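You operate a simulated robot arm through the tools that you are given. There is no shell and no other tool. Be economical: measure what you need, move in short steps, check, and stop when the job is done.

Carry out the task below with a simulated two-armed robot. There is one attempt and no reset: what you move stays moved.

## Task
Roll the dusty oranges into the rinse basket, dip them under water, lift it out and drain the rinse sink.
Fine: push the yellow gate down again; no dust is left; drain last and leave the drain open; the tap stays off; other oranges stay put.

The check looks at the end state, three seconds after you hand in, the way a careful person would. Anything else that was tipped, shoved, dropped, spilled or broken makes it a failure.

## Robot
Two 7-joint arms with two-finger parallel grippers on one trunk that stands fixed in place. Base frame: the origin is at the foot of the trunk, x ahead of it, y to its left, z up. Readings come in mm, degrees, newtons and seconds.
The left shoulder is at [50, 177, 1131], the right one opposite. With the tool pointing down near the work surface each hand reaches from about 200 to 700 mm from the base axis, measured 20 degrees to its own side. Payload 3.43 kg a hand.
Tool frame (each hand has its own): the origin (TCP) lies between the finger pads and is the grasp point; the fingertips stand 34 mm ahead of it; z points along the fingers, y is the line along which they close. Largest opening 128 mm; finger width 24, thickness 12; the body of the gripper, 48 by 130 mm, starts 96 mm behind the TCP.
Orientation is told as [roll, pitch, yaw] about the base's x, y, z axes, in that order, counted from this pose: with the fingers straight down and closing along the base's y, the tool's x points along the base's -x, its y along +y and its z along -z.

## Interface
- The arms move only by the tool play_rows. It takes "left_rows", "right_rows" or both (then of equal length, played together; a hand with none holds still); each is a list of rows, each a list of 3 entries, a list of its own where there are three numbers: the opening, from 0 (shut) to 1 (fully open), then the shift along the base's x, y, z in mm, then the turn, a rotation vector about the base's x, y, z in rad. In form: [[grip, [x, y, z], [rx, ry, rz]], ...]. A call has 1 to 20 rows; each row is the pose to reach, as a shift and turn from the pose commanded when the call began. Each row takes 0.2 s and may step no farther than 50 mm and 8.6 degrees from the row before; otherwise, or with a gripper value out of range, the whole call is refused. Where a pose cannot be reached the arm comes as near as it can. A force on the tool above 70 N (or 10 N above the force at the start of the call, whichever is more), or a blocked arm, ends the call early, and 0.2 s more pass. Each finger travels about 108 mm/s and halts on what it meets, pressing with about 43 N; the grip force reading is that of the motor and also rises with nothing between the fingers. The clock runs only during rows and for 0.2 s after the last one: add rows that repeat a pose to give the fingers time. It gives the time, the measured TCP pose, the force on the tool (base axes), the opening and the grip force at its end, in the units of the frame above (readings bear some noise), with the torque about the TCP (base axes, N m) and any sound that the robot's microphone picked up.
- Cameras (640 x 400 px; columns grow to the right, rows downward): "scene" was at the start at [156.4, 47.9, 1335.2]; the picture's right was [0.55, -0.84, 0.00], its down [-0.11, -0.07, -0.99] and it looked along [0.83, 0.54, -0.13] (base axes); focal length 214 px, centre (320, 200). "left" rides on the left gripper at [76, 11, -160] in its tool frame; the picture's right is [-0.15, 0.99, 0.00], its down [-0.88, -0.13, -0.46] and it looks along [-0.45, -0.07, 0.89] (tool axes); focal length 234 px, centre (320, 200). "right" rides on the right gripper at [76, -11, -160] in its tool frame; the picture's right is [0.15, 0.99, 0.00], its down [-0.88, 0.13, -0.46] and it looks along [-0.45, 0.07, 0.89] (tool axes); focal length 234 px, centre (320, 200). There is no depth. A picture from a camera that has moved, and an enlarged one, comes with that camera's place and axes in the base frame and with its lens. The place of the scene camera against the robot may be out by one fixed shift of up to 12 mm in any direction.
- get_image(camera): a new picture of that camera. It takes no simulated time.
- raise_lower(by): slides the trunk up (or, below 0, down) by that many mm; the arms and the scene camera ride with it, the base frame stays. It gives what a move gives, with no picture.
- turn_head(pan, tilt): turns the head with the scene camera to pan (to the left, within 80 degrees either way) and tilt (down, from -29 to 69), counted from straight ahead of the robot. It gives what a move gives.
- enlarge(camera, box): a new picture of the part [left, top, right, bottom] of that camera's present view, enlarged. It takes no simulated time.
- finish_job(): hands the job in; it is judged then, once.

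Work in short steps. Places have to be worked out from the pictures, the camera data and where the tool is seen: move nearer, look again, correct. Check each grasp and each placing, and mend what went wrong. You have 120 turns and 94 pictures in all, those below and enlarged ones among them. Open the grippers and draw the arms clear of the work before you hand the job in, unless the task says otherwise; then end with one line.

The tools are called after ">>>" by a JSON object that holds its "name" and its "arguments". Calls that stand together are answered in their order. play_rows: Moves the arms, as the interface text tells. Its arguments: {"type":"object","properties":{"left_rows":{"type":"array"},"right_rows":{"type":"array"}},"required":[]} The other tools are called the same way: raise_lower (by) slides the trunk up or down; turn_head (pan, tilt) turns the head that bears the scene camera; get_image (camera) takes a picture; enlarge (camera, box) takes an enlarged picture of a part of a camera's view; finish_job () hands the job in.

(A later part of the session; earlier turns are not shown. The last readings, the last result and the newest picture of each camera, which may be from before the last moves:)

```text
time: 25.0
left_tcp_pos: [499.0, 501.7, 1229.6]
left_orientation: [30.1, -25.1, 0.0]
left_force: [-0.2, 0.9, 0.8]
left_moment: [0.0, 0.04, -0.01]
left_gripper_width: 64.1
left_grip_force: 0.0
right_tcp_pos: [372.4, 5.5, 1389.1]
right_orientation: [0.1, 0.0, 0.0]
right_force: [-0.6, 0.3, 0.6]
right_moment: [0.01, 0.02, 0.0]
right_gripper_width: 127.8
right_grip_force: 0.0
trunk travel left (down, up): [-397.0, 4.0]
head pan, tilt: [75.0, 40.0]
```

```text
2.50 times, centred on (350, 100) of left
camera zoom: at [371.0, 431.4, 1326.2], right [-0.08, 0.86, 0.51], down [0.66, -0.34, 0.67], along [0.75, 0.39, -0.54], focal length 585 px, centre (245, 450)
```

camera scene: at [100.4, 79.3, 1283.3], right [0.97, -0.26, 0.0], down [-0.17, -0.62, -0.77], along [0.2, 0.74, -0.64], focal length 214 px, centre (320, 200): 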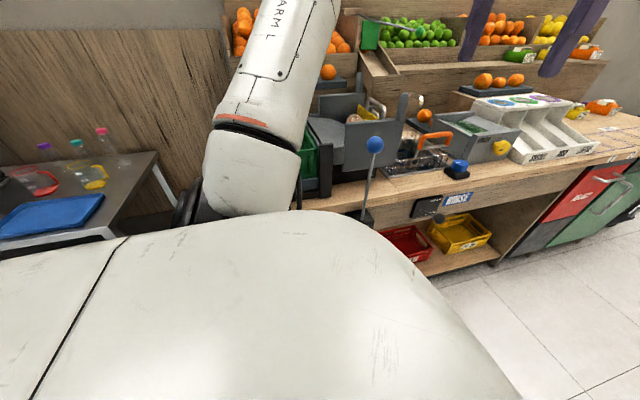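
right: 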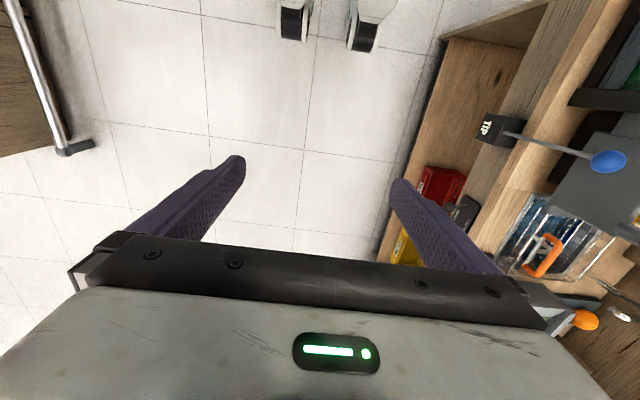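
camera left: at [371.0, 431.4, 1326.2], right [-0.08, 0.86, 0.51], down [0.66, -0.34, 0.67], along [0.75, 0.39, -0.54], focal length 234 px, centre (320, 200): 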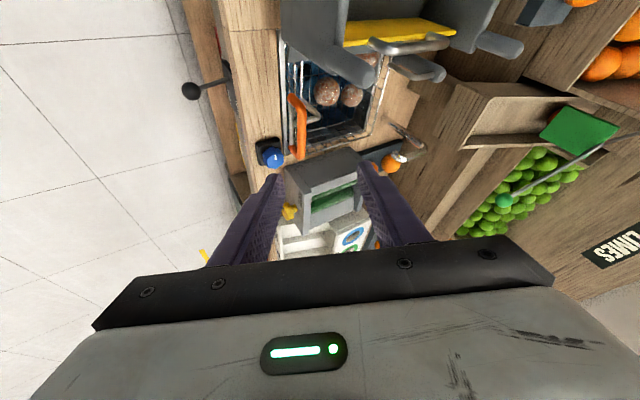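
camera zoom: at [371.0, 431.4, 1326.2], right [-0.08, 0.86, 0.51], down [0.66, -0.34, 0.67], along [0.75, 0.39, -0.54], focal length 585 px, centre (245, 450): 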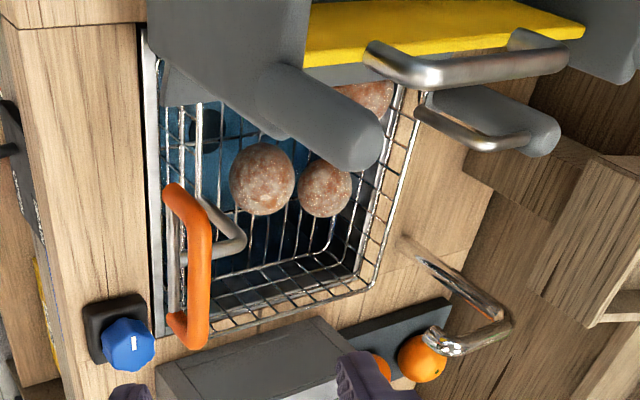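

Bar of the handle: x 540–643, y≈595, z≈1022. I approach along the tool direction to 80 mm short, then check.

>>> {"name": "play_rows", "arguments": {"left_rows": [[0.5, [15, 12, -34], [0, 0, 0]], [0.5, [30, 24, -68], [0, 0, 0]], [0.5, [45, 36, -103], [0, 0, 0]], [0.5, [60, 48, -137], [0, 0, 0]], [0.5, [71, 63, -161], [0, 0, 0]], [0.5, [71, 63, -161], [0, 0, 0]]]}}

>>> {"name": "get_image", "arguments": {"camera": "left"}}

>>> {"name": "enlarge", "arguments": {"camera": "scene", "box": [380, 90, 500, 200]}}

```text
time: 26.4
left_tcp_pos: [571.1, 564.6, 1068.8]
left_orientation: [30.0, -25.2, 0.0]
left_force: [0.4, -0.1, -0.3]
left_moment: [0.03, 0.04, 0.02]
left_gripper_width: 63.9
left_grip_force: 0.1
right_tcp_pos: [371.7, 3.8, 1390.3]
right_orientation: [-0.1, -0.1, 0.0]
right_force: [0.6, -0.7, 0.5]
right_moment: [-0.02, -0.01, -0.02]
right_gripper_width: 128.2
right_grip_force: 0.1
trunk travel left (down, up): [-397.0, 4.0]
head pan, tilt: [75.0, 40.0]
```

```text
51 pictures are left
camera left: at [442.7, 492.9, 1165.1], right [-0.08, 0.86, 0.51], down [0.66, -0.34, 0.67], along [0.75, 0.39, -0.54], focal length 234 px, centre (320, 200)
```

left: 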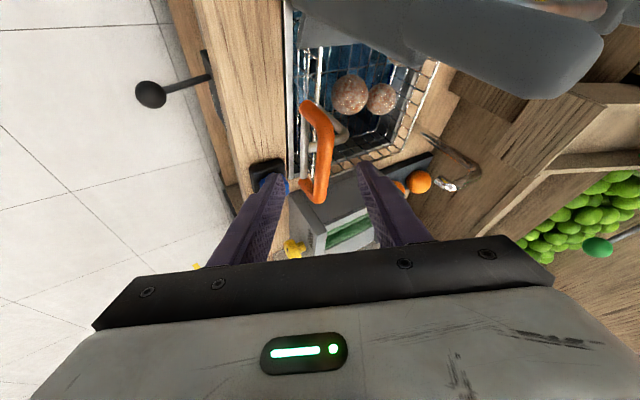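

```text
3.64 times, centred on (440, 145) of scene
camera zoom: at [100.7, 79.2, 1378.3], right [0.97, -0.26, 0.0], down [-0.17, -0.62, -0.77], along [0.2, 0.74, -0.64], focal length 780 px, centre (-116, 400)
```

zoom: 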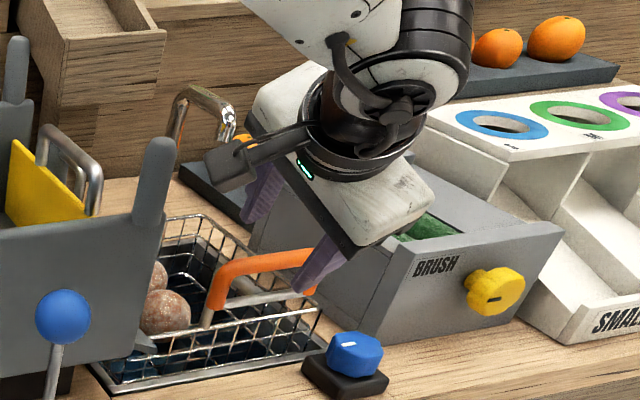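

The bar is centred on the tool axis. I advance onto it and close.

>>> {"name": "play_rows", "arguments": {"left_rows": [[0.5, [6, 9, -14], [0, 0, 0]], [0.5, [12, 17, -28], [0, 0, 0]], [0.5, [17, 26, -42], [0, 0, 0]], [0.5, [17, 26, -42], [0, 0, 0]], [0.25, [17, 26, -42], [0, 0, 0]], [0, [17, 26, -42], [0, 0, 0]], [0, [17, 26, -42], [0, 0, 0]]]}}

>>> {"name": "enlarge", "arguments": {"camera": "left", "box": [230, 0, 470, 260]}}

```text
time: 28.0
left_tcp_pos: [586.0, 592.9, 1028.8]
left_orientation: [30.3, -25.1, -0.1]
left_force: [-0.6, 13.0, 8.0]
left_moment: [0.34, 1.04, -0.88]
left_gripper_width: 21.1
left_grip_force: 45.5
right_tcp_pos: [372.4, 5.7, 1391.9]
right_orientation: [0.0, -0.1, 0.0]
right_force: [-0.5, -0.5, 0.7]
right_moment: [0.01, 0.03, -0.01]
right_gripper_width: 127.8
right_grip_force: 0.1
trunk travel left (down, up): [-397.0, 4.0]
head pan, tilt: [75.0, 40.0]
```

```text
1.54 times, centred on (350, 130) of left
camera zoom: at [458.7, 521.6, 1124.3], right [-0.08, 0.85, 0.51], down [0.66, -0.34, 0.67], along [0.75, 0.39, -0.54], focal length 360 px, centre (274, 308)
```

zoom: 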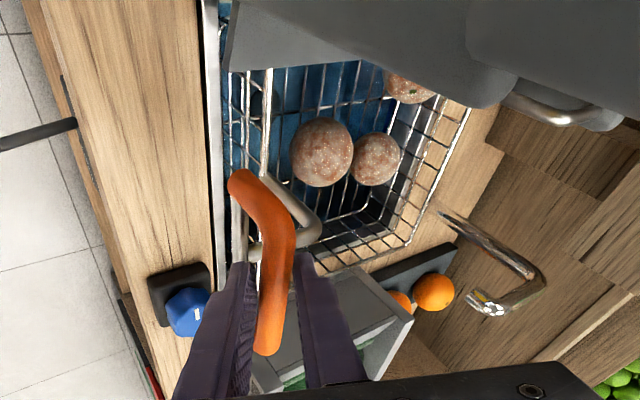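

Grip holds the bar (21 mm). Test: push down 10 mm and read the force.

>>> {"name": "play_rows", "arguments": {"left_rows": [[0, [0, 0, -5], [0, 0, 0]], [0, [0, 0, -10], [0, 0, 0]], [0, [0, 0, -10], [0, 0, 0]]]}}

>>> {"name": "enlarge", "arguments": {"camera": "scene", "box": [380, 120, 480, 200]}}

```text
time: 28.8
left_tcp_pos: [587.3, 593.5, 1016.6]
left_orientation: [30.1, -25.2, 0.0]
left_force: [0.5, 19.4, 6.5]
left_moment: [0.26, -0.53, -1.79]
left_gripper_width: 21.1
left_grip_force: 45.3
right_tcp_pos: [371.2, 6.1, 1389.7]
right_orientation: [0.0, -0.1, 0.0]
right_force: [0.7, 0.8, -0.6]
right_moment: [0.01, 0.01, -0.01]
right_gripper_width: 128.1
right_grip_force: 0.1
trunk travel left (down, up): [-397.0, 4.0]
head pan, tilt: [75.0, 40.0]
```

```text
5.00 times, centred on (430, 160) of scene
camera zoom: at [100.3, 81.3, 1378.0], right [0.97, -0.26, 0.0], down [-0.17, -0.62, -0.77], along [0.2, 0.74, -0.64], focal length 1072 px, centre (-230, 400)
```

zoom: 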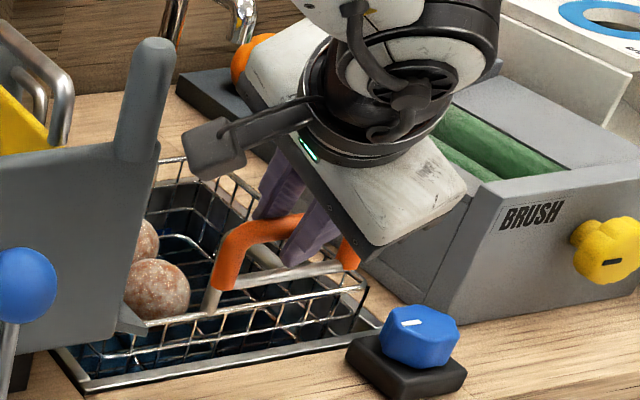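

The basket moves down freely, so it was on a raised rest; the sink edge is at about y≈625, z≈870. A +y force suggests shifting slightly inward; I continue down.

>>> {"name": "play_rows", "arguments": {"left_rows": [[0, [0, 3, -7], [0, 0, 0]], [0, [0, 6, -14], [0, 0, 0]], [0, [0, 8, -20], [0, 0, 0]], [0, [0, 8, -20], [0, 0, 0]]]}}

>>> {"name": "enlarge", "arguments": {"camera": "left", "box": [230, 0, 470, 260]}}

```text
time: 29.8
left_tcp_pos: [587.5, 592.0, 996.5]
left_orientation: [29.8, -25.1, 0.0]
left_force: [-8.1, -18.0, 5.8]
left_moment: [-0.22, 0.91, -1.17]
left_gripper_width: 20.9
left_grip_force: 45.4
right_tcp_pos: [370.9, 2.8, 1389.5]
right_orientation: [0.1, -0.2, 0.1]
right_force: [0.2, 0.4, -0.1]
right_moment: [-0.03, 0.02, -0.01]
right_gripper_width: 128.1
right_grip_force: 0.1
trunk travel left (down, up): [-397.0, 4.0]
head pan, tilt: [75.0, 40.0]
```

```text
1.54 times, centred on (350, 130) of left
camera zoom: at [458.3, 523.2, 1094.0], right [-0.07, 0.86, 0.51], down [0.66, -0.34, 0.67], along [0.75, 0.38, -0.54], focal length 360 px, centre (274, 308)
```

zoom: 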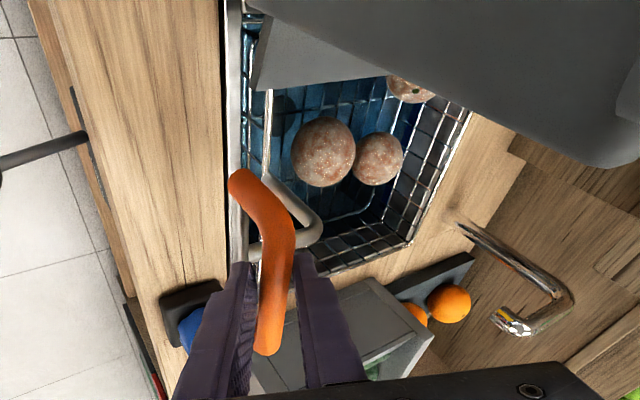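

The basket is on a vertical guide (y is constrained, neutral offset ≈ −4 mm from now). I recentre and keep pushing down gently.

>>> {"name": "play_rows", "arguments": {"left_rows": [[0, [-1, -4, -7], [0, 0, 0]], [0, [-1, -4, -14], [0, 0, 0]], [0, [-1, -4, -21], [0, 0, 0]], [0, [-1, -4, -28], [0, 0, 0]], [0, [-1, -4, -28], [0, 0, 0]]]}}

>>> {"name": "enlarge", "arguments": {"camera": "left", "box": [230, 0, 470, 260]}}

```text
time: 31.0
left_tcp_pos: [586.4, 593.0, 970.5]
left_orientation: [30.1, -25.3, -0.1]
left_force: [4.4, -5.5, 9.0]
left_moment: [-0.03, -0.57, -1.98]
left_gripper_width: 21.0
left_grip_force: 44.8
right_tcp_pos: [370.8, 2.7, 1391.0]
right_orientation: [0.1, -0.1, 0.0]
right_force: [0.3, -0.1, -1.0]
right_moment: [-0.01, 0.05, 0.01]
right_gripper_width: 127.8
right_grip_force: 0.1
trunk travel left (down, up): [-397.0, 4.0]
head pan, tilt: [75.0, 40.0]
```

```text
1.54 times, centred on (350, 130) of left
camera zoom: at [458.2, 522.4, 1066.2], right [-0.08, 0.86, 0.51], down [0.66, -0.34, 0.67], along [0.75, 0.39, -0.53], focal length 360 px, centre (274, 308)
```

zoom: 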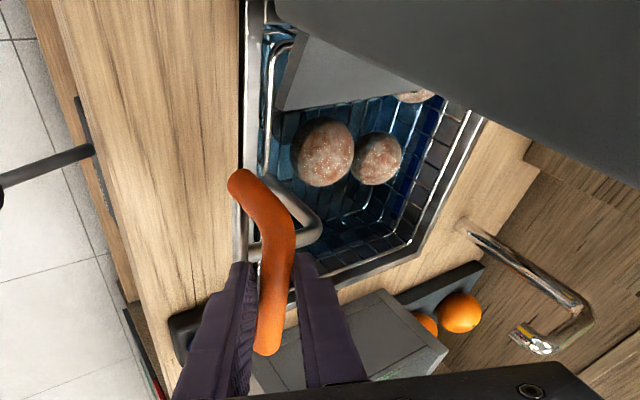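

Counter is at z≈863, so I still have room. Continue down.

>>> {"name": "play_rows", "arguments": {"left_rows": [[0, [0, -1, -8], [0, 0, 0]], [0, [0, -1, -16], [0, 0, 0]], [0, [0, -1, -24], [0, 0, 0]], [0, [0, -1, -32], [0, 0, 0]], [0, [0, -1, -32], [0, 0, 0]]]}}

>>> {"name": "enlarge", "arguments": {"camera": "left", "box": [230, 0, 470, 260]}}

```text
time: 32.2
left_tcp_pos: [586.4, 592.5, 936.9]
left_orientation: [30.0, -25.1, -0.1]
left_force: [12.3, 3.2, 8.8]
left_moment: [0.04, -0.34, -1.74]
left_gripper_width: 21.3
left_grip_force: 44.9
right_tcp_pos: [372.6, 4.1, 1390.9]
right_orientation: [0.0, 0.0, 0.0]
right_force: [0.4, -0.5, -0.5]
right_moment: [-0.02, -0.02, -0.01]
right_gripper_width: 128.2
right_grip_force: 0.0
trunk travel left (down, up): [-397.0, 4.0]
head pan, tilt: [75.0, 40.0]
```

```text
1.54 times, centred on (350, 130) of left
camera zoom: at [458.5, 522.1, 1034.0], right [-0.08, 0.86, 0.51], down [0.66, -0.34, 0.67], along [0.75, 0.39, -0.54], focal length 360 px, centre (274, 308)
```

zoom: 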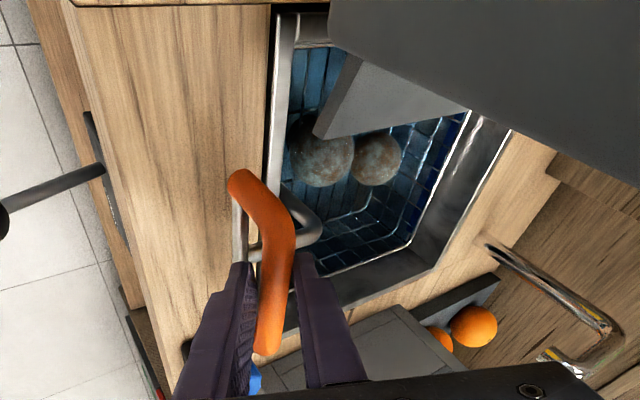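

The oranges look submerged. I go 12 mm deeper and hold about two seconds.

>>> {"name": "play_rows", "arguments": {"left_rows": [[0, [-2, -1, -6], [0, 0, 0]], [0, [-2, -1, -12], [0, 0, 0]], [0, [-2, -1, -12], [0, 0, 0]], [0, [-2, -1, -12], [0, 0, 0]], [0, [-2, -1, -12], [0, 0, 0]], [0, [-2, -1, -12], [0, 0, 0]], [0, [-2, -1, -12], [0, 0, 0]], [0, [-2, -1, -12], [0, 0, 0]], [0, [-2, -1, -12], [0, 0, 0]], [0, [-2, -1, -12], [0, 0, 0]], [0, [-2, -1, -12], [0, 0, 0]]]}}

>>> {"name": "enlarge", "arguments": {"camera": "left", "box": [270, 0, 430, 170]}}

```text
time: 34.6
left_tcp_pos: [585.6, 593.8, 927.9]
left_orientation: [30.3, -25.4, 0.0]
left_force: [19.0, 6.3, 13.6]
left_moment: [0.22, 0.32, -1.41]
left_gripper_width: 21.1
left_grip_force: 44.7
right_tcp_pos: [371.9, 4.2, 1389.6]
right_orientation: [0.0, 0.1, 0.0]
right_force: [-0.7, -0.3, -0.4]
right_moment: [-0.04, 0.01, 0.01]
right_gripper_width: 128.1
right_grip_force: 0.0
trunk travel left (down, up): [-397.0, 4.0]
head pan, tilt: [75.0, 40.0]
```

```text
2.35 times, centred on (350, 85) of left
camera zoom: at [457.8, 521.9, 1023.5], right [-0.08, 0.85, 0.51], down [0.65, -0.34, 0.67], along [0.75, 0.39, -0.53], focal length 551 px, centre (249, 471)
```

zoom: 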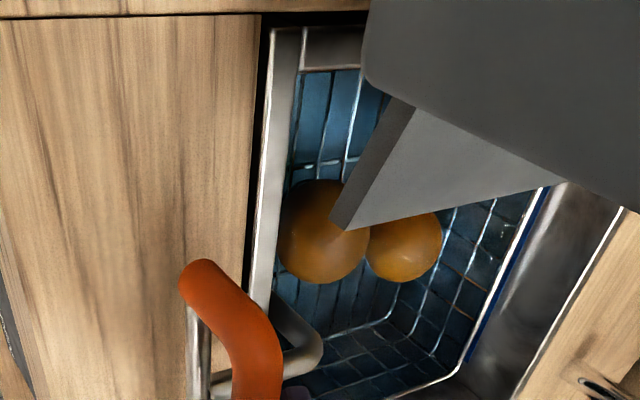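

The oranges are clean now (orange colour). I hold a bit more, then lift back up to the initial height.

>>> {"name": "play_rows", "arguments": {"left_rows": [[0, [3, 0, 1], [0, 0, 0]], [0, [3, 0, 1], [0, 0, 0]], [0, [3, 0, 1], [0, 0, 0]], [0, [3, 0, 1], [0, 0, 0]], [0, [3, 0, 10], [0, 0, 0]], [0, [3, 0, 20], [0, 0, 0]], [0, [3, 0, 30], [0, 0, 0]], [0, [3, 0, 40], [0, 0, 0]], [0, [3, 0, 50], [0, 0, 0]], [0, [3, 0, 60], [0, 0, 0]], [0, [3, 0, 70], [0, 0, 0]], [0, [3, 0, 80], [0, 0, 0]], [0, [3, 0, 90], [0, 0, 0]], [0, [3, 0, 98], [0, 0, 0]], [0, [3, 0, 98], [0, 0, 0]]]}}

>>> {"name": "enlarge", "arguments": {"camera": "left", "box": [230, 0, 470, 260]}}

>>> {"name": "enlarge", "arguments": {"camera": "scene", "box": [370, 110, 470, 200]}}

```text
time: 37.8
left_tcp_pos: [586.2, 592.6, 1023.2]
left_orientation: [30.1, -25.0, 0.1]
left_force: [-7.8, -3.6, -4.9]
left_moment: [0.03, 2.13, -0.38]
left_gripper_width: 21.0
left_grip_force: 44.8
right_tcp_pos: [372.7, 4.6, 1389.5]
right_orientation: [0.0, -0.2, 0.0]
right_force: [-0.3, -0.5, 1.6]
right_moment: [0.02, -0.04, 0.0]
right_gripper_width: 128.0
right_grip_force: 0.0
trunk travel left (down, up): [-397.0, 4.0]
head pan, tilt: [75.0, 40.0]
```

```text
1.54 times, centred on (350, 130) of left
camera zoom: at [458.6, 522.0, 1119.7], right [-0.08, 0.86, 0.51], down [0.66, -0.34, 0.67], along [0.75, 0.39, -0.54], focal length 360 px, centre (274, 308)
```

zoom: 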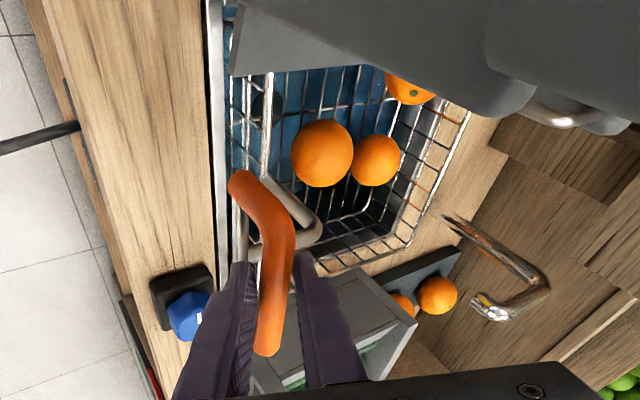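

```text
4.44 times, centred on (420, 155) of scene
camera zoom: at [100.9, 79.5, 1378.3], right [0.97, -0.26, 0.0], down [-0.17, -0.62, -0.77], along [0.2, 0.74, -0.64], focal length 953 px, centre (-124, 400)
```

zoom: 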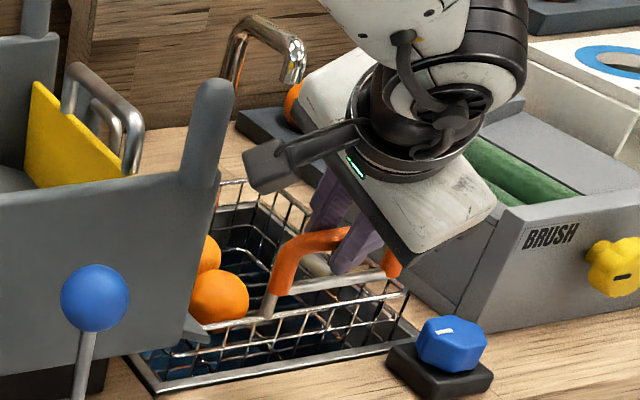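

All three are clean. I raise to the original height (≈1029), feeling for the stop.

>>> {"name": "play_rows", "arguments": {"left_rows": [[0, [-2, -1, 3], [0, 0, 0]], [0, [-2, -1, 6], [0, 0, 0]], [0, [-2, -1, 6], [0, 0, 0]]]}}

```text
time: 38.6
left_tcp_pos: [585.6, 593.7, 1027.4]
left_orientation: [30.0, -25.2, 0.0]
left_force: [0.2, 5.2, -7.3]
left_moment: [-0.04, -0.14, -1.69]
left_gripper_width: 21.4
left_grip_force: 45.4
right_tcp_pos: [372.7, 5.7, 1389.7]
right_orientation: [-0.1, 0.0, 0.0]
right_force: [0.2, -0.3, 0.7]
right_moment: [-0.03, 0.02, 0.03]
right_gripper_width: 128.0
right_grip_force: 0.1
trunk travel left (down, up): [-397.0, 4.0]
head pan, tilt: [75.0, 40.0]
```

Now I open the fingers in place and check whether the basket stays up.

>>> {"name": "play_rows", "arguments": {"left_rows": [[0.2, [0, 0, 0], [0, 0, 0]], [0.35, [0, 0, 0], [0, 0, 0]], [0.5, [0, 0, 0], [0, 0, 0]], [0.5, [0, 0, 0], [0, 0, 0]], [0.5, [0, 0, 0], [0, 0, 0]], [0.5, [0, 0, 0], [0, 0, 0]]]}}

>>> {"name": "enlarge", "arguments": {"camera": "left", "box": [230, 0, 470, 260]}}

```text
time: 40.0
left_tcp_pos: [585.5, 592.9, 1029.3]
left_orientation: [29.9, -25.1, 0.2]
left_force: [-0.1, -0.2, 1.3]
left_moment: [-0.01, 0.0, 0.02]
left_gripper_width: 64.1
left_grip_force: 0.1
right_tcp_pos: [372.0, 4.8, 1390.6]
right_orientation: [0.0, -0.1, 0.0]
right_force: [1.1, 0.4, 0.4]
right_moment: [0.01, 0.0, -0.03]
right_gripper_width: 128.3
right_grip_force: 0.1
trunk travel left (down, up): [-397.0, 4.0]
head pan, tilt: [75.0, 40.0]
```

```text
1.54 times, centred on (350, 130) of left
camera zoom: at [457.0, 521.0, 1125.1], right [-0.08, 0.86, 0.51], down [0.66, -0.34, 0.67], along [0.75, 0.39, -0.54], focal length 360 px, centre (274, 308)
```

zoom: 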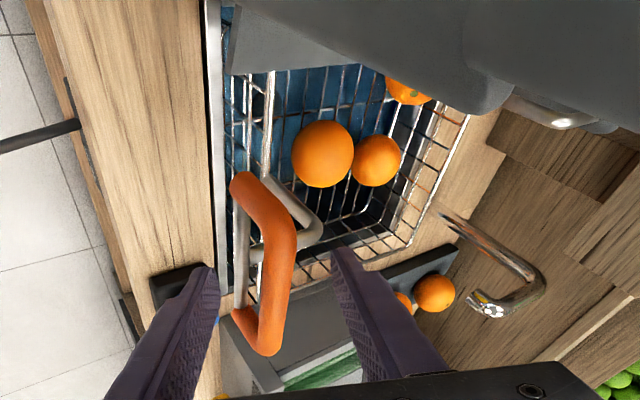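

The basket stays up on its own. I back the hand out along its axis and then look at the drain lever.

>>> {"name": "play_rows", "arguments": {"left_rows": [[0.5, [-12, -16, 26], [0, 0, 0]], [0.5, [-25, -33, 52], [0, 0, 0]], [0.5, [-37, -50, 80], [0, 0, 0]], [0.5, [-50, -75, 115], [0, 0, 0]], [0.5, [-70, -100, 150], [0, 0, 0]], [0.5, [-85, -130, 180], [0, 0, 0]], [0.5, [-85, -130, 180], [0, 0, 0]]]}}

>>> {"name": "enlarge", "arguments": {"camera": "scene", "box": [370, 110, 500, 240]}}

>>> {"name": "get_image", "arguments": {"camera": "left"}}

>>> {"name": "get_image", "arguments": {"camera": "right"}}

```text
time: 41.6
left_tcp_pos: [500.0, 462.9, 1207.7]
left_orientation: [30.0, -25.0, 0.1]
left_force: [-0.5, -0.5, 0.2]
left_moment: [0.0, 0.01, -0.02]
left_gripper_width: 63.8
left_grip_force: 0.2
right_tcp_pos: [372.4, 4.4, 1390.1]
right_orientation: [0.0, -0.2, 0.1]
right_force: [0.9, 0.4, -0.4]
right_moment: [0.01, 0.01, 0.01]
right_gripper_width: 127.8
right_grip_force: 0.2
trunk travel left (down, up): [-397.0, 4.0]
head pan, tilt: [75.0, 40.0]
```

```text
3.08 times, centred on (435, 175) of scene
camera zoom: at [101.3, 80.1, 1378.1], right [0.97, -0.26, 0.0], down [-0.17, -0.62, -0.77], along [0.2, 0.74, -0.64], focal length 660 px, centre (-34, 277)
```

zoom: 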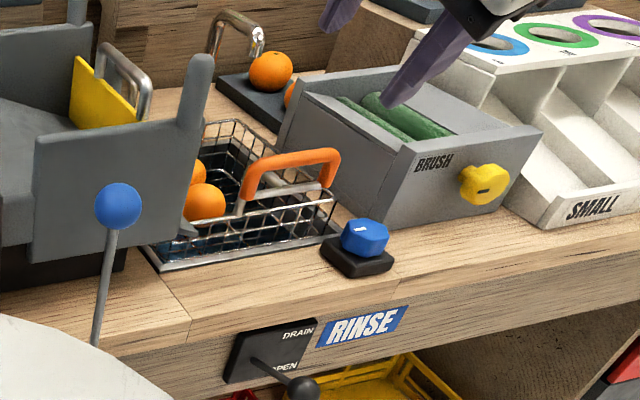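

```text
39 pictures are left
camera left: at [372.0, 391.9, 1305.1], right [-0.08, 0.86, 0.51], down [0.66, -0.34, 0.67], along [0.75, 0.39, -0.54], focal length 234 px, centre (320, 200)
```

left: 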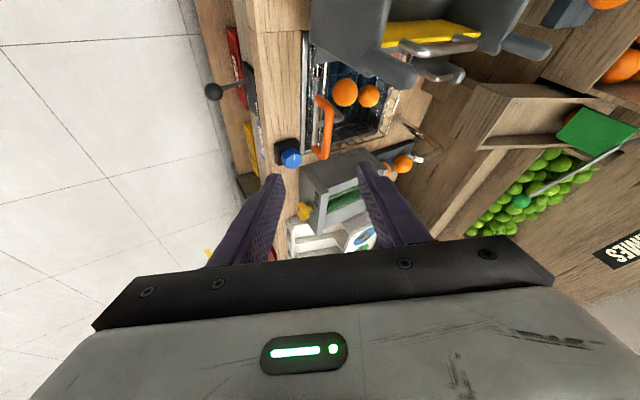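

```text
38 pictures are left
camera right: at [295.6, -4.7, 1550.1], right [-0.15, 0.99, 0.0], down [0.88, 0.13, 0.46], along [0.45, 0.07, -0.89], focal length 234 px, centre (320, 200)
```

right: 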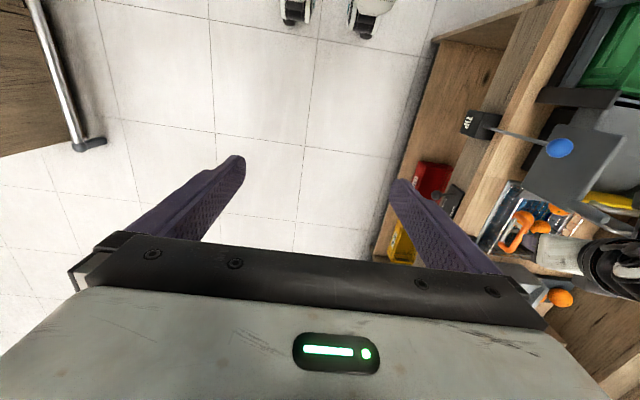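

Drain ball at about (590, 457, 811), pivot at about (600, 530, 765): the lever points outward and up, "OPEN" printed at the bottom. Zoom to confirm.

>>> {"name": "enlarge", "arguments": {"camera": "scene", "box": [400, 180, 480, 235]}}

>>> {"name": "enlarge", "arguments": {"camera": "left", "box": [180, 50, 300, 130]}}

```text
7.27 times, centred on (440, 208) of scene
camera zoom: at [101.3, 80.1, 1378.1], right [0.97, -0.26, 0.0], down [-0.17, -0.62, -0.77], along [0.2, 0.74, -0.64], focal length 1560 px, centre (-553, 146)
```

zoom: 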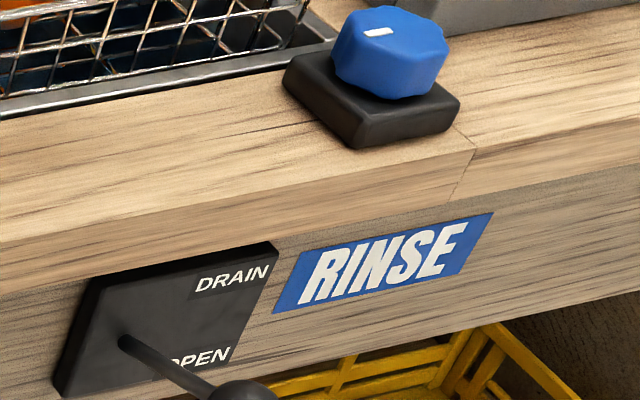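

```text
5.00 times, centred on (240, 90) of left
camera zoom: at [372.0, 391.9, 1305.1], right [-0.08, 0.86, 0.51], down [0.66, -0.34, 0.67], along [0.75, 0.39, -0.54], focal length 1171 px, centre (720, 750)
```

zoom: 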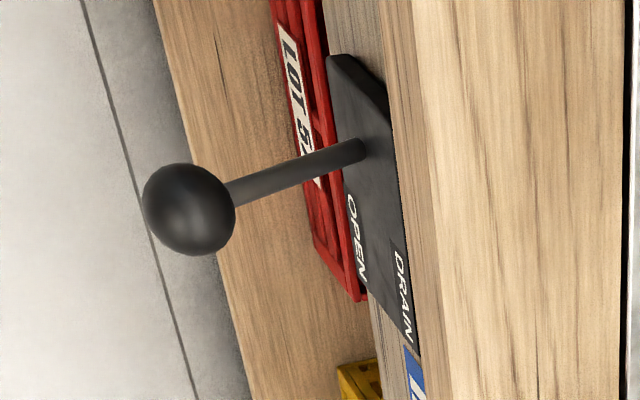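

The lever should be pushed down to OPEN. I close the fingers, straighten the hand a bit and come to a point above the ball.

>>> {"name": "play_rows", "arguments": {"left_rows": [[0.2, [15, -10, -30], [-0.055, 0.058, -0.02]], [0, [30, -20, -70], [-0.11, 0.116, -0.04]], [0, [45, -23, -115], [-0.164, 0.174, -0.06]], [0, [55, -23, -160], [-0.164, 0.174, -0.06]], [0, [65, -23, -205], [-0.164, 0.174, -0.06]], [0, [74, -23, -250], [-0.164, 0.174, -0.06]], [0, [74, -23, -280], [-0.164, 0.174, -0.06]], [0, [74, -23, -280], [-0.164, 0.174, -0.06]]]}}

>>> {"name": "get_image", "arguments": {"camera": "left"}}

>>> {"name": "enlarge", "arguments": {"camera": "scene", "box": [390, 140, 490, 240]}}

```text
time: 43.4
left_tcp_pos: [573.2, 438.6, 928.4]
left_orientation: [20.0, -15.1, 0.2]
left_force: [-0.1, 0.3, -0.5]
left_moment: [-0.01, 0.02, 0.0]
left_gripper_width: 0.1
left_grip_force: 33.5
right_tcp_pos: [372.2, 4.4, 1390.1]
right_orientation: [-0.1, -0.2, 0.0]
right_force: [0.0, 0.1, 0.7]
right_moment: [-0.01, 0.01, 0.04]
right_gripper_width: 128.0
right_grip_force: 0.1
trunk travel left (down, up): [-397.0, 4.0]
head pan, tilt: [75.0, 40.0]
```

```text
35 pictures are left
camera left: at [462.2, 393.8, 1055.9], right [0.05, 0.93, 0.37], down [0.75, -0.28, 0.6], along [0.66, 0.24, -0.71], focal length 234 px, centre (320, 200)
```

left: 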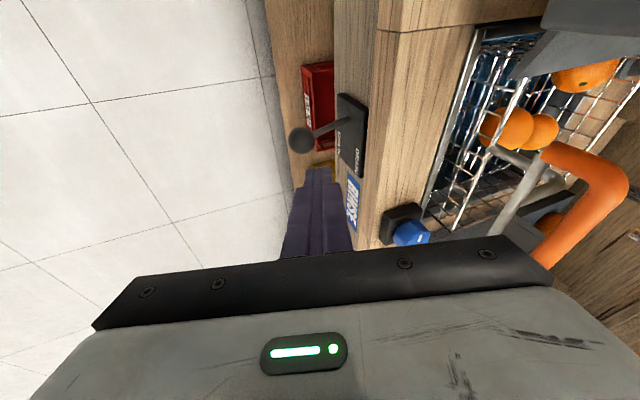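

```text
4.00 times, centred on (440, 190) of scene
camera zoom: at [100.9, 79.4, 1378.2], right [0.97, -0.26, 0.0], down [-0.17, -0.62, -0.77], along [0.2, 0.74, -0.64], focal length 858 px, centre (-160, 240)
```

zoom: 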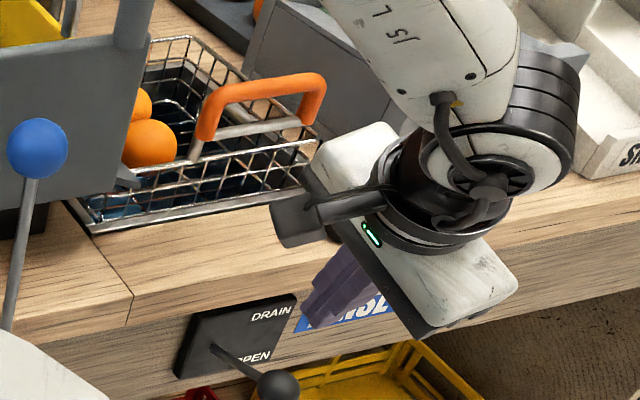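

Ball confirmed at about (583, 456, 821); my fingertip is directly above it. I lower to contact.

>>> {"name": "play_rows", "arguments": {"left_rows": [[0, [1, 0, -25], [0, 0, 0]], [0, [2, 0, -50], [0, 0, 0]], [0, [2, 0, -58], [0, 0, 0]], [0, [2, -2, -66], [0, 0, 0]], [0, [2, -4, -74], [0, 0, 0]]]}}

>>> {"name": "enlarge", "arguments": {"camera": "scene", "box": [400, 170, 480, 240]}}

```text
time: 44.6
left_tcp_pos: [557.7, 440.1, 881.6]
left_orientation: [20.0, -15.1, -0.1]
left_force: [0.8, 0.0, 0.5]
left_moment: [0.0, -0.01, -0.01]
left_gripper_width: 0.1
left_grip_force: 33.2
left hand out of reach, approached as far as the arm can: row 2, 3, 4, 5
right_tcp_pos: [371.9, 5.2, 1390.1]
right_orientation: [0.0, 0.0, 0.0]
right_force: [0.3, -0.9, -0.4]
right_moment: [0.03, -0.02, 0.03]
right_gripper_width: 128.1
right_grip_force: 0.1
trunk travel left (down, up): [-397.0, 4.0]
head pan, tilt: [75.0, 40.0]
```

```text
5.71 times, centred on (440, 205) of scene
camera zoom: at [101.1, 79.5, 1378.2], right [0.97, -0.26, 0.0], down [-0.17, -0.62, -0.77], along [0.2, 0.74, -0.64], focal length 1226 px, centre (-366, 171)
```

zoom: 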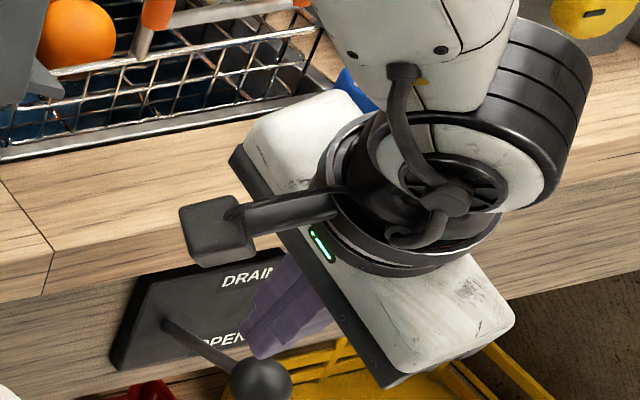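

The arm can't get lower at this trunk height. I lift the hand, then lower the trunk.

>>> {"name": "play_rows", "arguments": {"left_rows": [[0, [0, -5, 40], [0, 0, 0]], [0, [-5, -10, 85], [0, 0, 0]], [0, [-10, -15, 130], [0, 0, 0]], [0, [-20, -20, 175], [0, 0, 0]], [0, [-30, -25, 220], [0, 0, 0]], [0, [-30, -25, 220], [0, 0, 0]]]}}

>>> {"name": "raise_lower", "arguments": {"by": -100}}

>>> {"name": "get_image", "arguments": {"camera": "scene"}}

```text
time: 46.0
left_tcp_pos: [529.0, 413.6, 1100.4]
left_orientation: [20.0, -15.0, 0.1]
left_force: [0.9, 0.4, -0.1]
left_moment: [0.01, 0.01, -0.06]
left_gripper_width: 0.2
left_grip_force: 33.4
right_tcp_pos: [371.2, 5.3, 1390.0]
right_orientation: [0.1, 0.1, 0.0]
right_force: [-0.1, 0.4, 0.5]
right_moment: [-0.02, 0.0, 0.01]
right_gripper_width: 127.9
right_grip_force: 0.1
trunk travel left (down, up): [-397.0, 4.0]
head pan, tilt: [75.0, 40.0]
```

```text
time: 47.3
left_tcp_pos: [528.4, 413.3, 1000.7]
left_orientation: [20.1, -15.1, 0.2]
left_force: [-0.9, -1.2, 0.4]
left_moment: [-0.02, -0.03, 0.01]
left_gripper_width: 0.1
left_grip_force: 33.5
right_tcp_pos: [371.2, 4.1, 1290.5]
right_orientation: [0.1, -0.1, 0.0]
right_force: [-0.3, 0.0, 0.3]
right_moment: [0.02, 0.02, -0.05]
right_gripper_width: 128.2
right_grip_force: 0.0
trunk travel left (down, up): [-297.0, 104.0]
head pan, tilt: [75.0, 40.0]
```

```text
32 pictures are left
camera scene: at [100.8, 79.5, 1278.3], right [0.97, -0.26, 0.0], down [-0.17, -0.62, -0.77], along [0.2, 0.74, -0.64], focal length 214 px, centre (320, 200)
```

scene: 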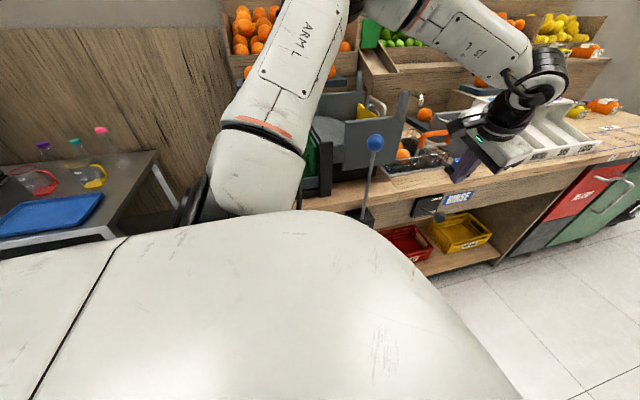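

The elbow is high and clear. I lower the trunk 70 mm more.

>>> {"name": "raise_lower", "arguments": {"by": -70}}

>>> {"name": "get_image", "arguments": {"camera": "scene"}}

```text
time: 48.4
left_tcp_pos: [527.8, 413.5, 930.8]
left_orientation: [20.0, -15.1, 0.1]
left_force: [-0.5, -0.3, -0.3]
left_moment: [0.01, -0.01, 0.0]
left_gripper_width: 0.0
left_grip_force: 33.3
right_tcp_pos: [371.4, 4.1, 1220.5]
right_orientation: [0.0, -0.1, -0.1]
right_force: [-1.0, -0.4, -0.1]
right_moment: [0.01, -0.02, -0.01]
right_gripper_width: 128.1
right_grip_force: 0.0
trunk travel left (down, up): [-227.0, 174.0]
head pan, tilt: [75.0, 40.0]
```

```text
31 pictures are left
camera scene: at [100.8, 79.5, 1208.3], right [0.97, -0.26, 0.0], down [-0.17, -0.62, -0.77], along [0.2, 0.74, -0.64], focal length 214 px, centre (320, 200)
```

scene: 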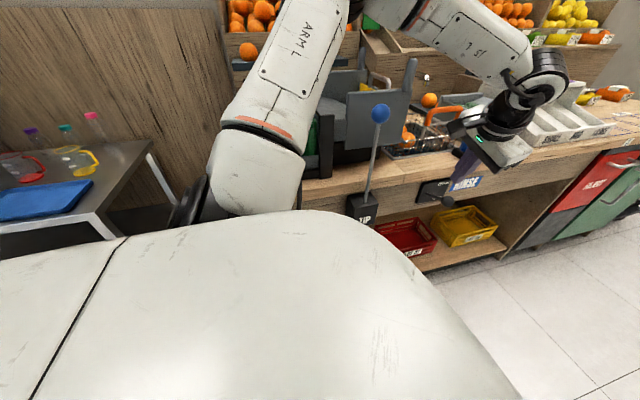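

Now back over the ball and down to contact, then pressing in small steps.

>>> {"name": "play_rows", "arguments": {"left_rows": [[0, [22, 12, 0], [0, 0, 0]], [0, [46, 26, -10], [0, 0, 0]], [0, [46, 26, -35], [0, 0, 0]], [0, [46, 26, -58], [0, 0, 0]], [0, [46, 24, -68], [0, 0, 0]], [0, [46, 22, -78], [0, 0, 0]]]}}

>>> {"name": "enlarge", "arguments": {"camera": "scene", "box": [400, 130, 520, 230]}}

```text
time: 49.8
left_tcp_pos: [574.6, 436.7, 852.0]
left_orientation: [20.0, -15.0, 0.1]
left_force: [-0.2, -0.4, -0.9]
left_moment: [0.04, -0.02, 0.01]
left_gripper_width: 0.1
left_grip_force: 32.5
right_tcp_pos: [373.3, 5.2, 1220.0]
right_orientation: [0.0, -0.1, 0.0]
right_force: [0.0, -0.3, -0.4]
right_moment: [0.01, 0.01, -0.01]
right_gripper_width: 128.1
right_grip_force: 0.2
trunk travel left (down, up): [-227.0, 174.0]
head pan, tilt: [75.0, 40.0]
```

```text
4.00 times, centred on (460, 180) of scene
camera zoom: at [101.1, 79.6, 1208.2], right [0.97, -0.26, 0.0], down [-0.17, -0.62, -0.77], along [0.2, 0.74, -0.64], focal length 858 px, centre (-240, 280)
```

zoom: 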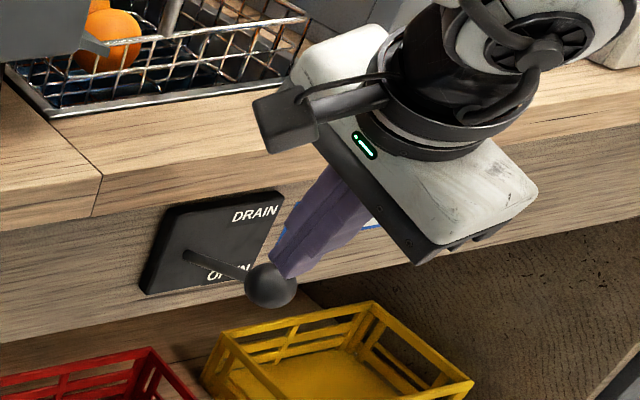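

No contact force yet: correcting for the scene camera's bias, the ball is about (592, 463, 802). I shift over and press down.

>>> {"name": "play_rows", "arguments": {"left_rows": [[0, [4, 3, 8], [0, 0, 0]], [0, [8, 7, 8], [0, 0, 0]], [0, [8, 7, -4], [0, 0, 0]], [0, [8, 7, -14], [0, 0, 0]], [0, [8, 5, -24], [0, 0, 0]], [0, [8, 3, -32], [0, 0, 0]]]}}

>>> {"name": "enlarge", "arguments": {"camera": "scene", "box": [400, 130, 520, 230]}}

>>> {"name": "get_image", "arguments": {"camera": "left"}}

```text
time: 51.2
left_tcp_pos: [582.6, 438.7, 821.2]
left_orientation: [19.9, -15.2, -0.1]
left_force: [0.0, 0.1, -1.0]
left_moment: [0.02, 0.0, -0.02]
left_gripper_width: 0.0
left_grip_force: 33.2
right_tcp_pos: [372.0, 5.1, 1219.5]
right_orientation: [0.1, -0.1, -0.1]
right_force: [-0.3, 0.2, -0.2]
right_moment: [-0.01, -0.02, 0.0]
right_gripper_width: 128.2
right_grip_force: 0.1
trunk travel left (down, up): [-227.0, 174.0]
head pan, tilt: [75.0, 40.0]
```

```text
4.00 times, centred on (460, 180) of scene
camera zoom: at [101.1, 79.6, 1208.2], right [0.97, -0.26, 0.0], down [-0.17, -0.62, -0.77], along [0.2, 0.74, -0.64], focal length 858 px, centre (-240, 280)
```

zoom: 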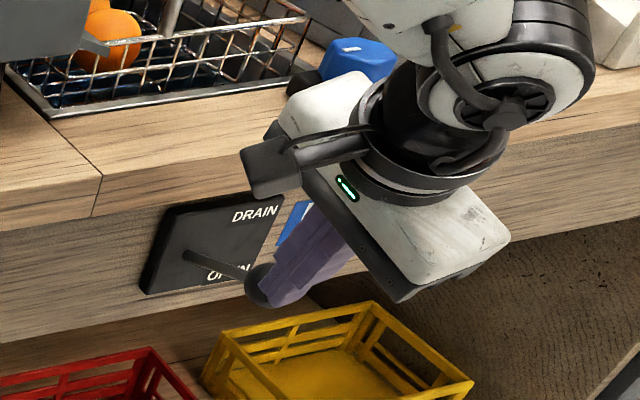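

```text
28 pictures are left
camera left: at [471.3, 394.1, 948.2], right [0.05, 0.93, 0.37], down [0.75, -0.28, 0.6], along [0.66, 0.24, -0.71], focal length 234 px, centre (320, 200)
```

left: 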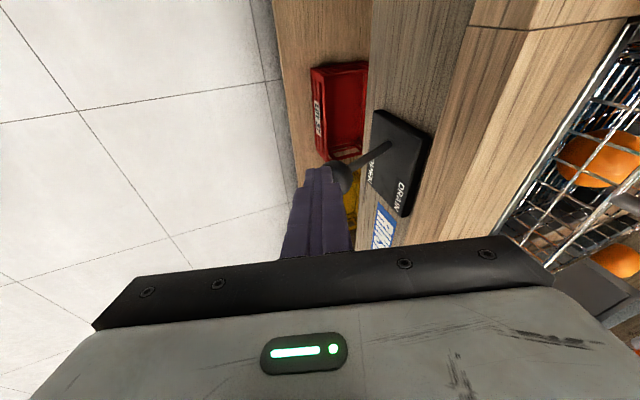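

Triangulating from the two hand-camera views: ball at (598, 467, 791); my tip slid past on its near side. I go up, over, and press down on top.

>>> {"name": "play_rows", "arguments": {"left_rows": [[0, [0, -2, 20], [0, 0, 0]], [0, [0, -2, 42], [0, 0, 0]], [0, [7, 14, 42], [0, 0, 0]], [0, [7, 14, 30], [0, 0, 0]], [0, [7, 14, 20], [0, 0, 0]], [0, [7, 14, 12], [0, 0, 0]], [0, [7, 13, 4], [0, 0, 0]]]}}

>>> {"name": "get_image", "arguments": {"camera": "left"}}

```text
time: 52.8
left_tcp_pos: [589.6, 450.9, 824.9]
left_orientation: [20.0, -15.3, 0.1]
left_force: [-0.5, -1.9, 2.0]
left_moment: [0.0, 0.0, -0.05]
left_gripper_width: 0.0
left_grip_force: 33.1
right_tcp_pos: [371.9, 4.6, 1220.9]
right_orientation: [0.0, -0.1, 0.0]
right_force: [0.0, -0.8, 0.2]
right_moment: [0.03, -0.01, -0.02]
right_gripper_width: 128.2
right_grip_force: 0.0
trunk travel left (down, up): [-227.0, 174.0]
head pan, tilt: [75.0, 40.0]
```

```text
27 pictures are left
camera left: at [478.3, 406.4, 952.8], right [0.05, 0.93, 0.37], down [0.75, -0.28, 0.6], along [0.66, 0.24, -0.71], focal length 234 px, centre (320, 200)
```

left: 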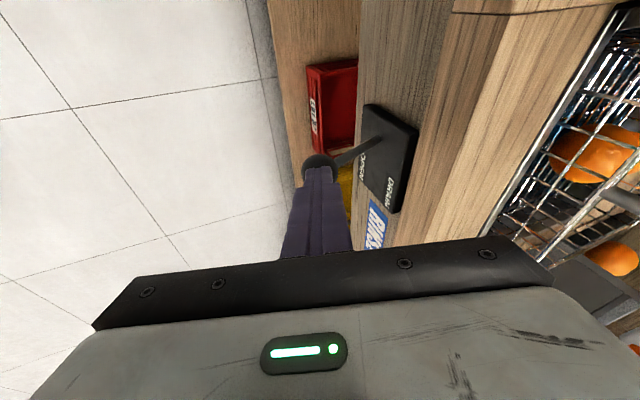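

Contact on top of the ball. I press down along the arc.

>>> {"name": "play_rows", "arguments": {"left_rows": [[0, [1, -2, -8], [0, 0, 0]], [0, [1, -4, -16], [0, 0, 0]], [0, [1, -5, -24], [0, 0, 0]], [0, [1, -5, -32], [0, 0, 0]], [0, [1, -5, -40], [0, 0, 0]]]}}

>>> {"name": "get_image", "arguments": {"camera": "left"}}

>>> {"name": "enlarge", "arguments": {"camera": "scene", "box": [400, 130, 520, 230]}}

```text
time: 54.0
left_tcp_pos: [592.0, 447.9, 784.1]
left_orientation: [20.2, -15.1, 0.1]
left_force: [0.9, -0.2, 0.2]
left_moment: [0.02, 0.0, 0.01]
left_gripper_width: 0.0
left_grip_force: 32.5
right_tcp_pos: [372.4, 5.4, 1220.2]
right_orientation: [0.0, -0.1, 0.0]
right_force: [0.0, -0.8, -0.4]
right_moment: [0.02, 0.01, -0.01]
right_gripper_width: 128.0
right_grip_force: 0.0
trunk travel left (down, up): [-227.0, 174.0]
head pan, tilt: [75.0, 40.0]
```

```text
26 pictures are left
camera left: at [479.5, 402.6, 912.1], right [0.05, 0.93, 0.37], down [0.75, -0.28, 0.6], along [0.66, 0.24, -0.71], focal length 234 px, centre (320, 200)
```

left: 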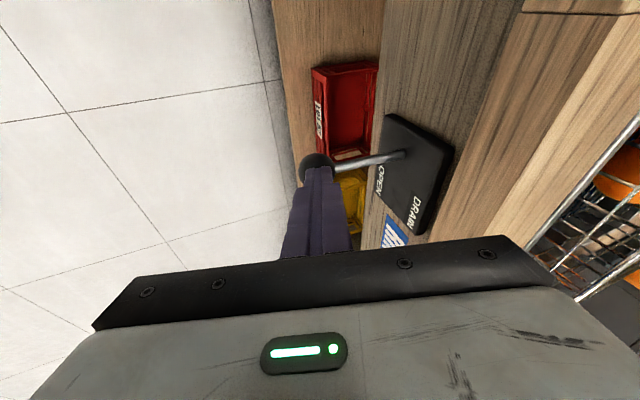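

```text
4.00 times, centred on (460, 180) of scene
camera zoom: at [101.1, 79.6, 1208.2], right [0.97, -0.26, 0.0], down [-0.17, -0.62, -0.77], along [0.2, 0.74, -0.64], focal length 858 px, centre (-240, 280)
```

zoom: 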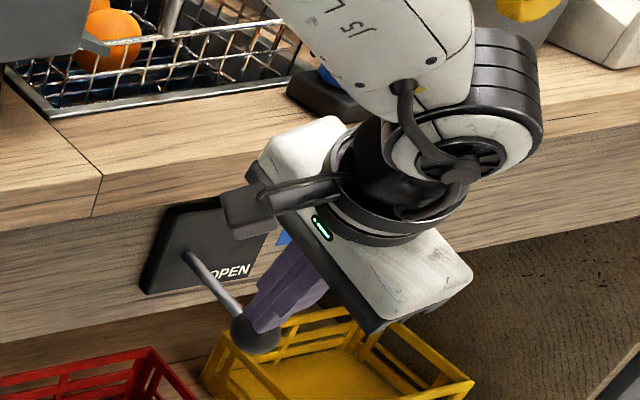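

The lever is swinging down. I continue to its stop.

>>> {"name": "play_rows", "arguments": {"left_rows": [[0, [1, 1, -10], [0, 0, 0]], [0, [1, 3, -20], [0, 0, 0]], [0, [1, 6, -30], [0, 0, 0]], [0, [1, 10, -40], [0, 0, 0]], [0, [1, 14, -48], [0, 0, 0]], [0, [1, 14, -48], [0, 0, 0]]]}}

>>> {"name": "get_image", "arguments": {"camera": "left"}}

>>> {"name": "enlarge", "arguments": {"camera": "scene", "box": [400, 130, 520, 230]}}

```text
time: 55.2
left_tcp_pos: [590.4, 452.1, 756.3]
left_orientation: [20.0, -16.3, -0.2]
left_force: [-34.9, -13.7, 42.9]
left_moment: [0.03, 0.68, 0.14]
left_gripper_width: 0.1
left_grip_force: 33.4
left hand out of reach, approached as far as the arm can: row 5, 6
right_tcp_pos: [364.1, 1.2, 1222.7]
right_orientation: [0.2, -0.5, -0.1]
right_force: [-1.1, -0.5, 0.3]
right_moment: [-0.03, -0.09, 0.0]
right_gripper_width: 128.1
right_grip_force: 0.1
trunk travel left (down, up): [-227.0, 174.0]
head pan, tilt: [75.0, 40.0]
stopped in row 6 (left hand): the force on the tool passed its limit at 72 N (the readings are from after the stop); the commanded pose is now the measured one
```

```text
24 pictures are left
camera left: at [476.6, 408.3, 881.7], right [0.05, 0.93, 0.37], down [0.74, -0.28, 0.61], along [0.67, 0.24, -0.7], focal length 234 px, centre (320, 200)
```

left: 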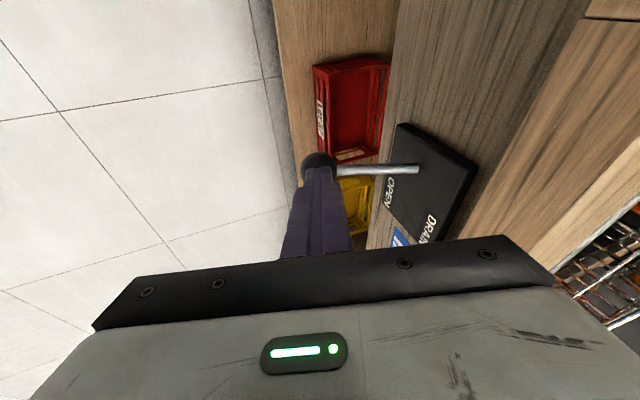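

```text
4.00 times, centred on (460, 180) of scene
camera zoom: at [94.1, 75.6, 1209.6], right [0.97, -0.26, 0.01], down [-0.16, -0.62, -0.77], along [0.2, 0.74, -0.64], focal length 858 px, centre (-240, 280)
```

zoom: 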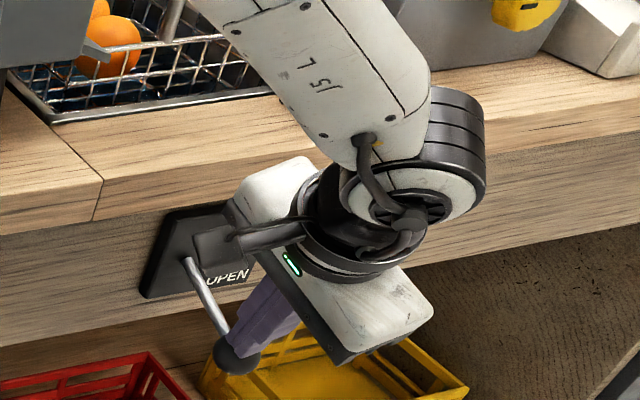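

The lever hit its end stop. I back off upward and check that it stays down and the water drains.

>>> {"name": "play_rows", "arguments": {"left_rows": [[0, [-1, -1, 6], [0, 0, 0]], [0, [-2, -6, 20], [0, 0, 0]], [0, [-4, -25, 45], [0, 0, 0]], [0, [-10, -45, 85], [0, 0, 0]], [0, [-20, -55, 130], [0, 0, 0]], [0, [-30, -55, 175], [0, 0, 0]], [0, [-45, -55, 220], [0, 0, 0]], [0, [-60, -55, 265], [0, 0, 0]], [0, [-60, -55, 265], [0, 0, 0]]]}}

>>> {"name": "enlarge", "arguments": {"camera": "scene", "box": [360, 100, 520, 230]}}

>>> {"name": "get_image", "arguments": {"camera": "left"}}

```text
time: 57.2
left_tcp_pos: [533.2, 400.8, 1013.7]
left_orientation: [19.8, -15.8, -0.3]
left_force: [-0.3, 0.5, -0.6]
left_moment: [-0.02, 0.0, 0.01]
left_gripper_width: 0.0
left_grip_force: 33.2
right_tcp_pos: [372.0, 4.4, 1220.5]
right_orientation: [-0.1, -0.1, 0.0]
right_force: [-0.1, -0.3, -0.6]
right_moment: [0.0, 0.02, -0.01]
right_gripper_width: 128.0
right_grip_force: 0.0
trunk travel left (down, up): [-227.0, 174.0]
head pan, tilt: [75.0, 40.0]
```

```text
3.08 times, centred on (440, 165) of scene
camera zoom: at [101.1, 79.6, 1208.2], right [0.97, -0.26, 0.0], down [-0.17, -0.62, -0.77], along [0.2, 0.74, -0.64], focal length 660 px, centre (-49, 308)
```

zoom: 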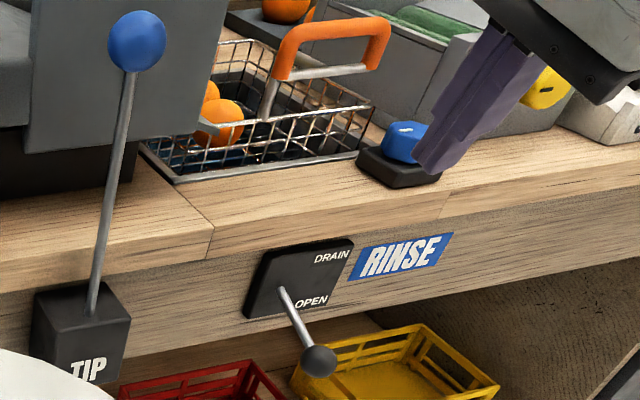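

```text
21 pictures are left
camera left: at [419.1, 357.9, 1139.3], right [0.05, 0.93, 0.36], down [0.74, -0.28, 0.61], along [0.67, 0.23, -0.7], focal length 234 px, centre (320, 200)
```

left: 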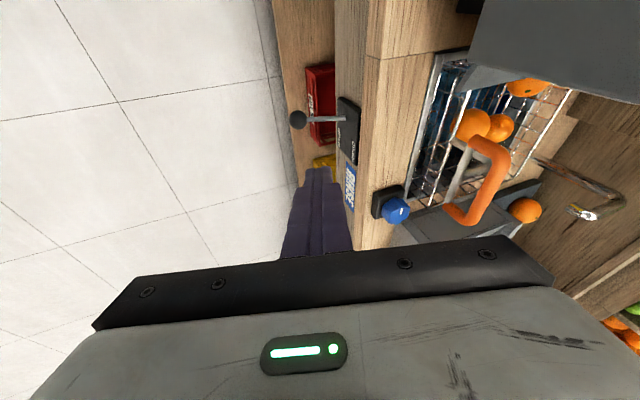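

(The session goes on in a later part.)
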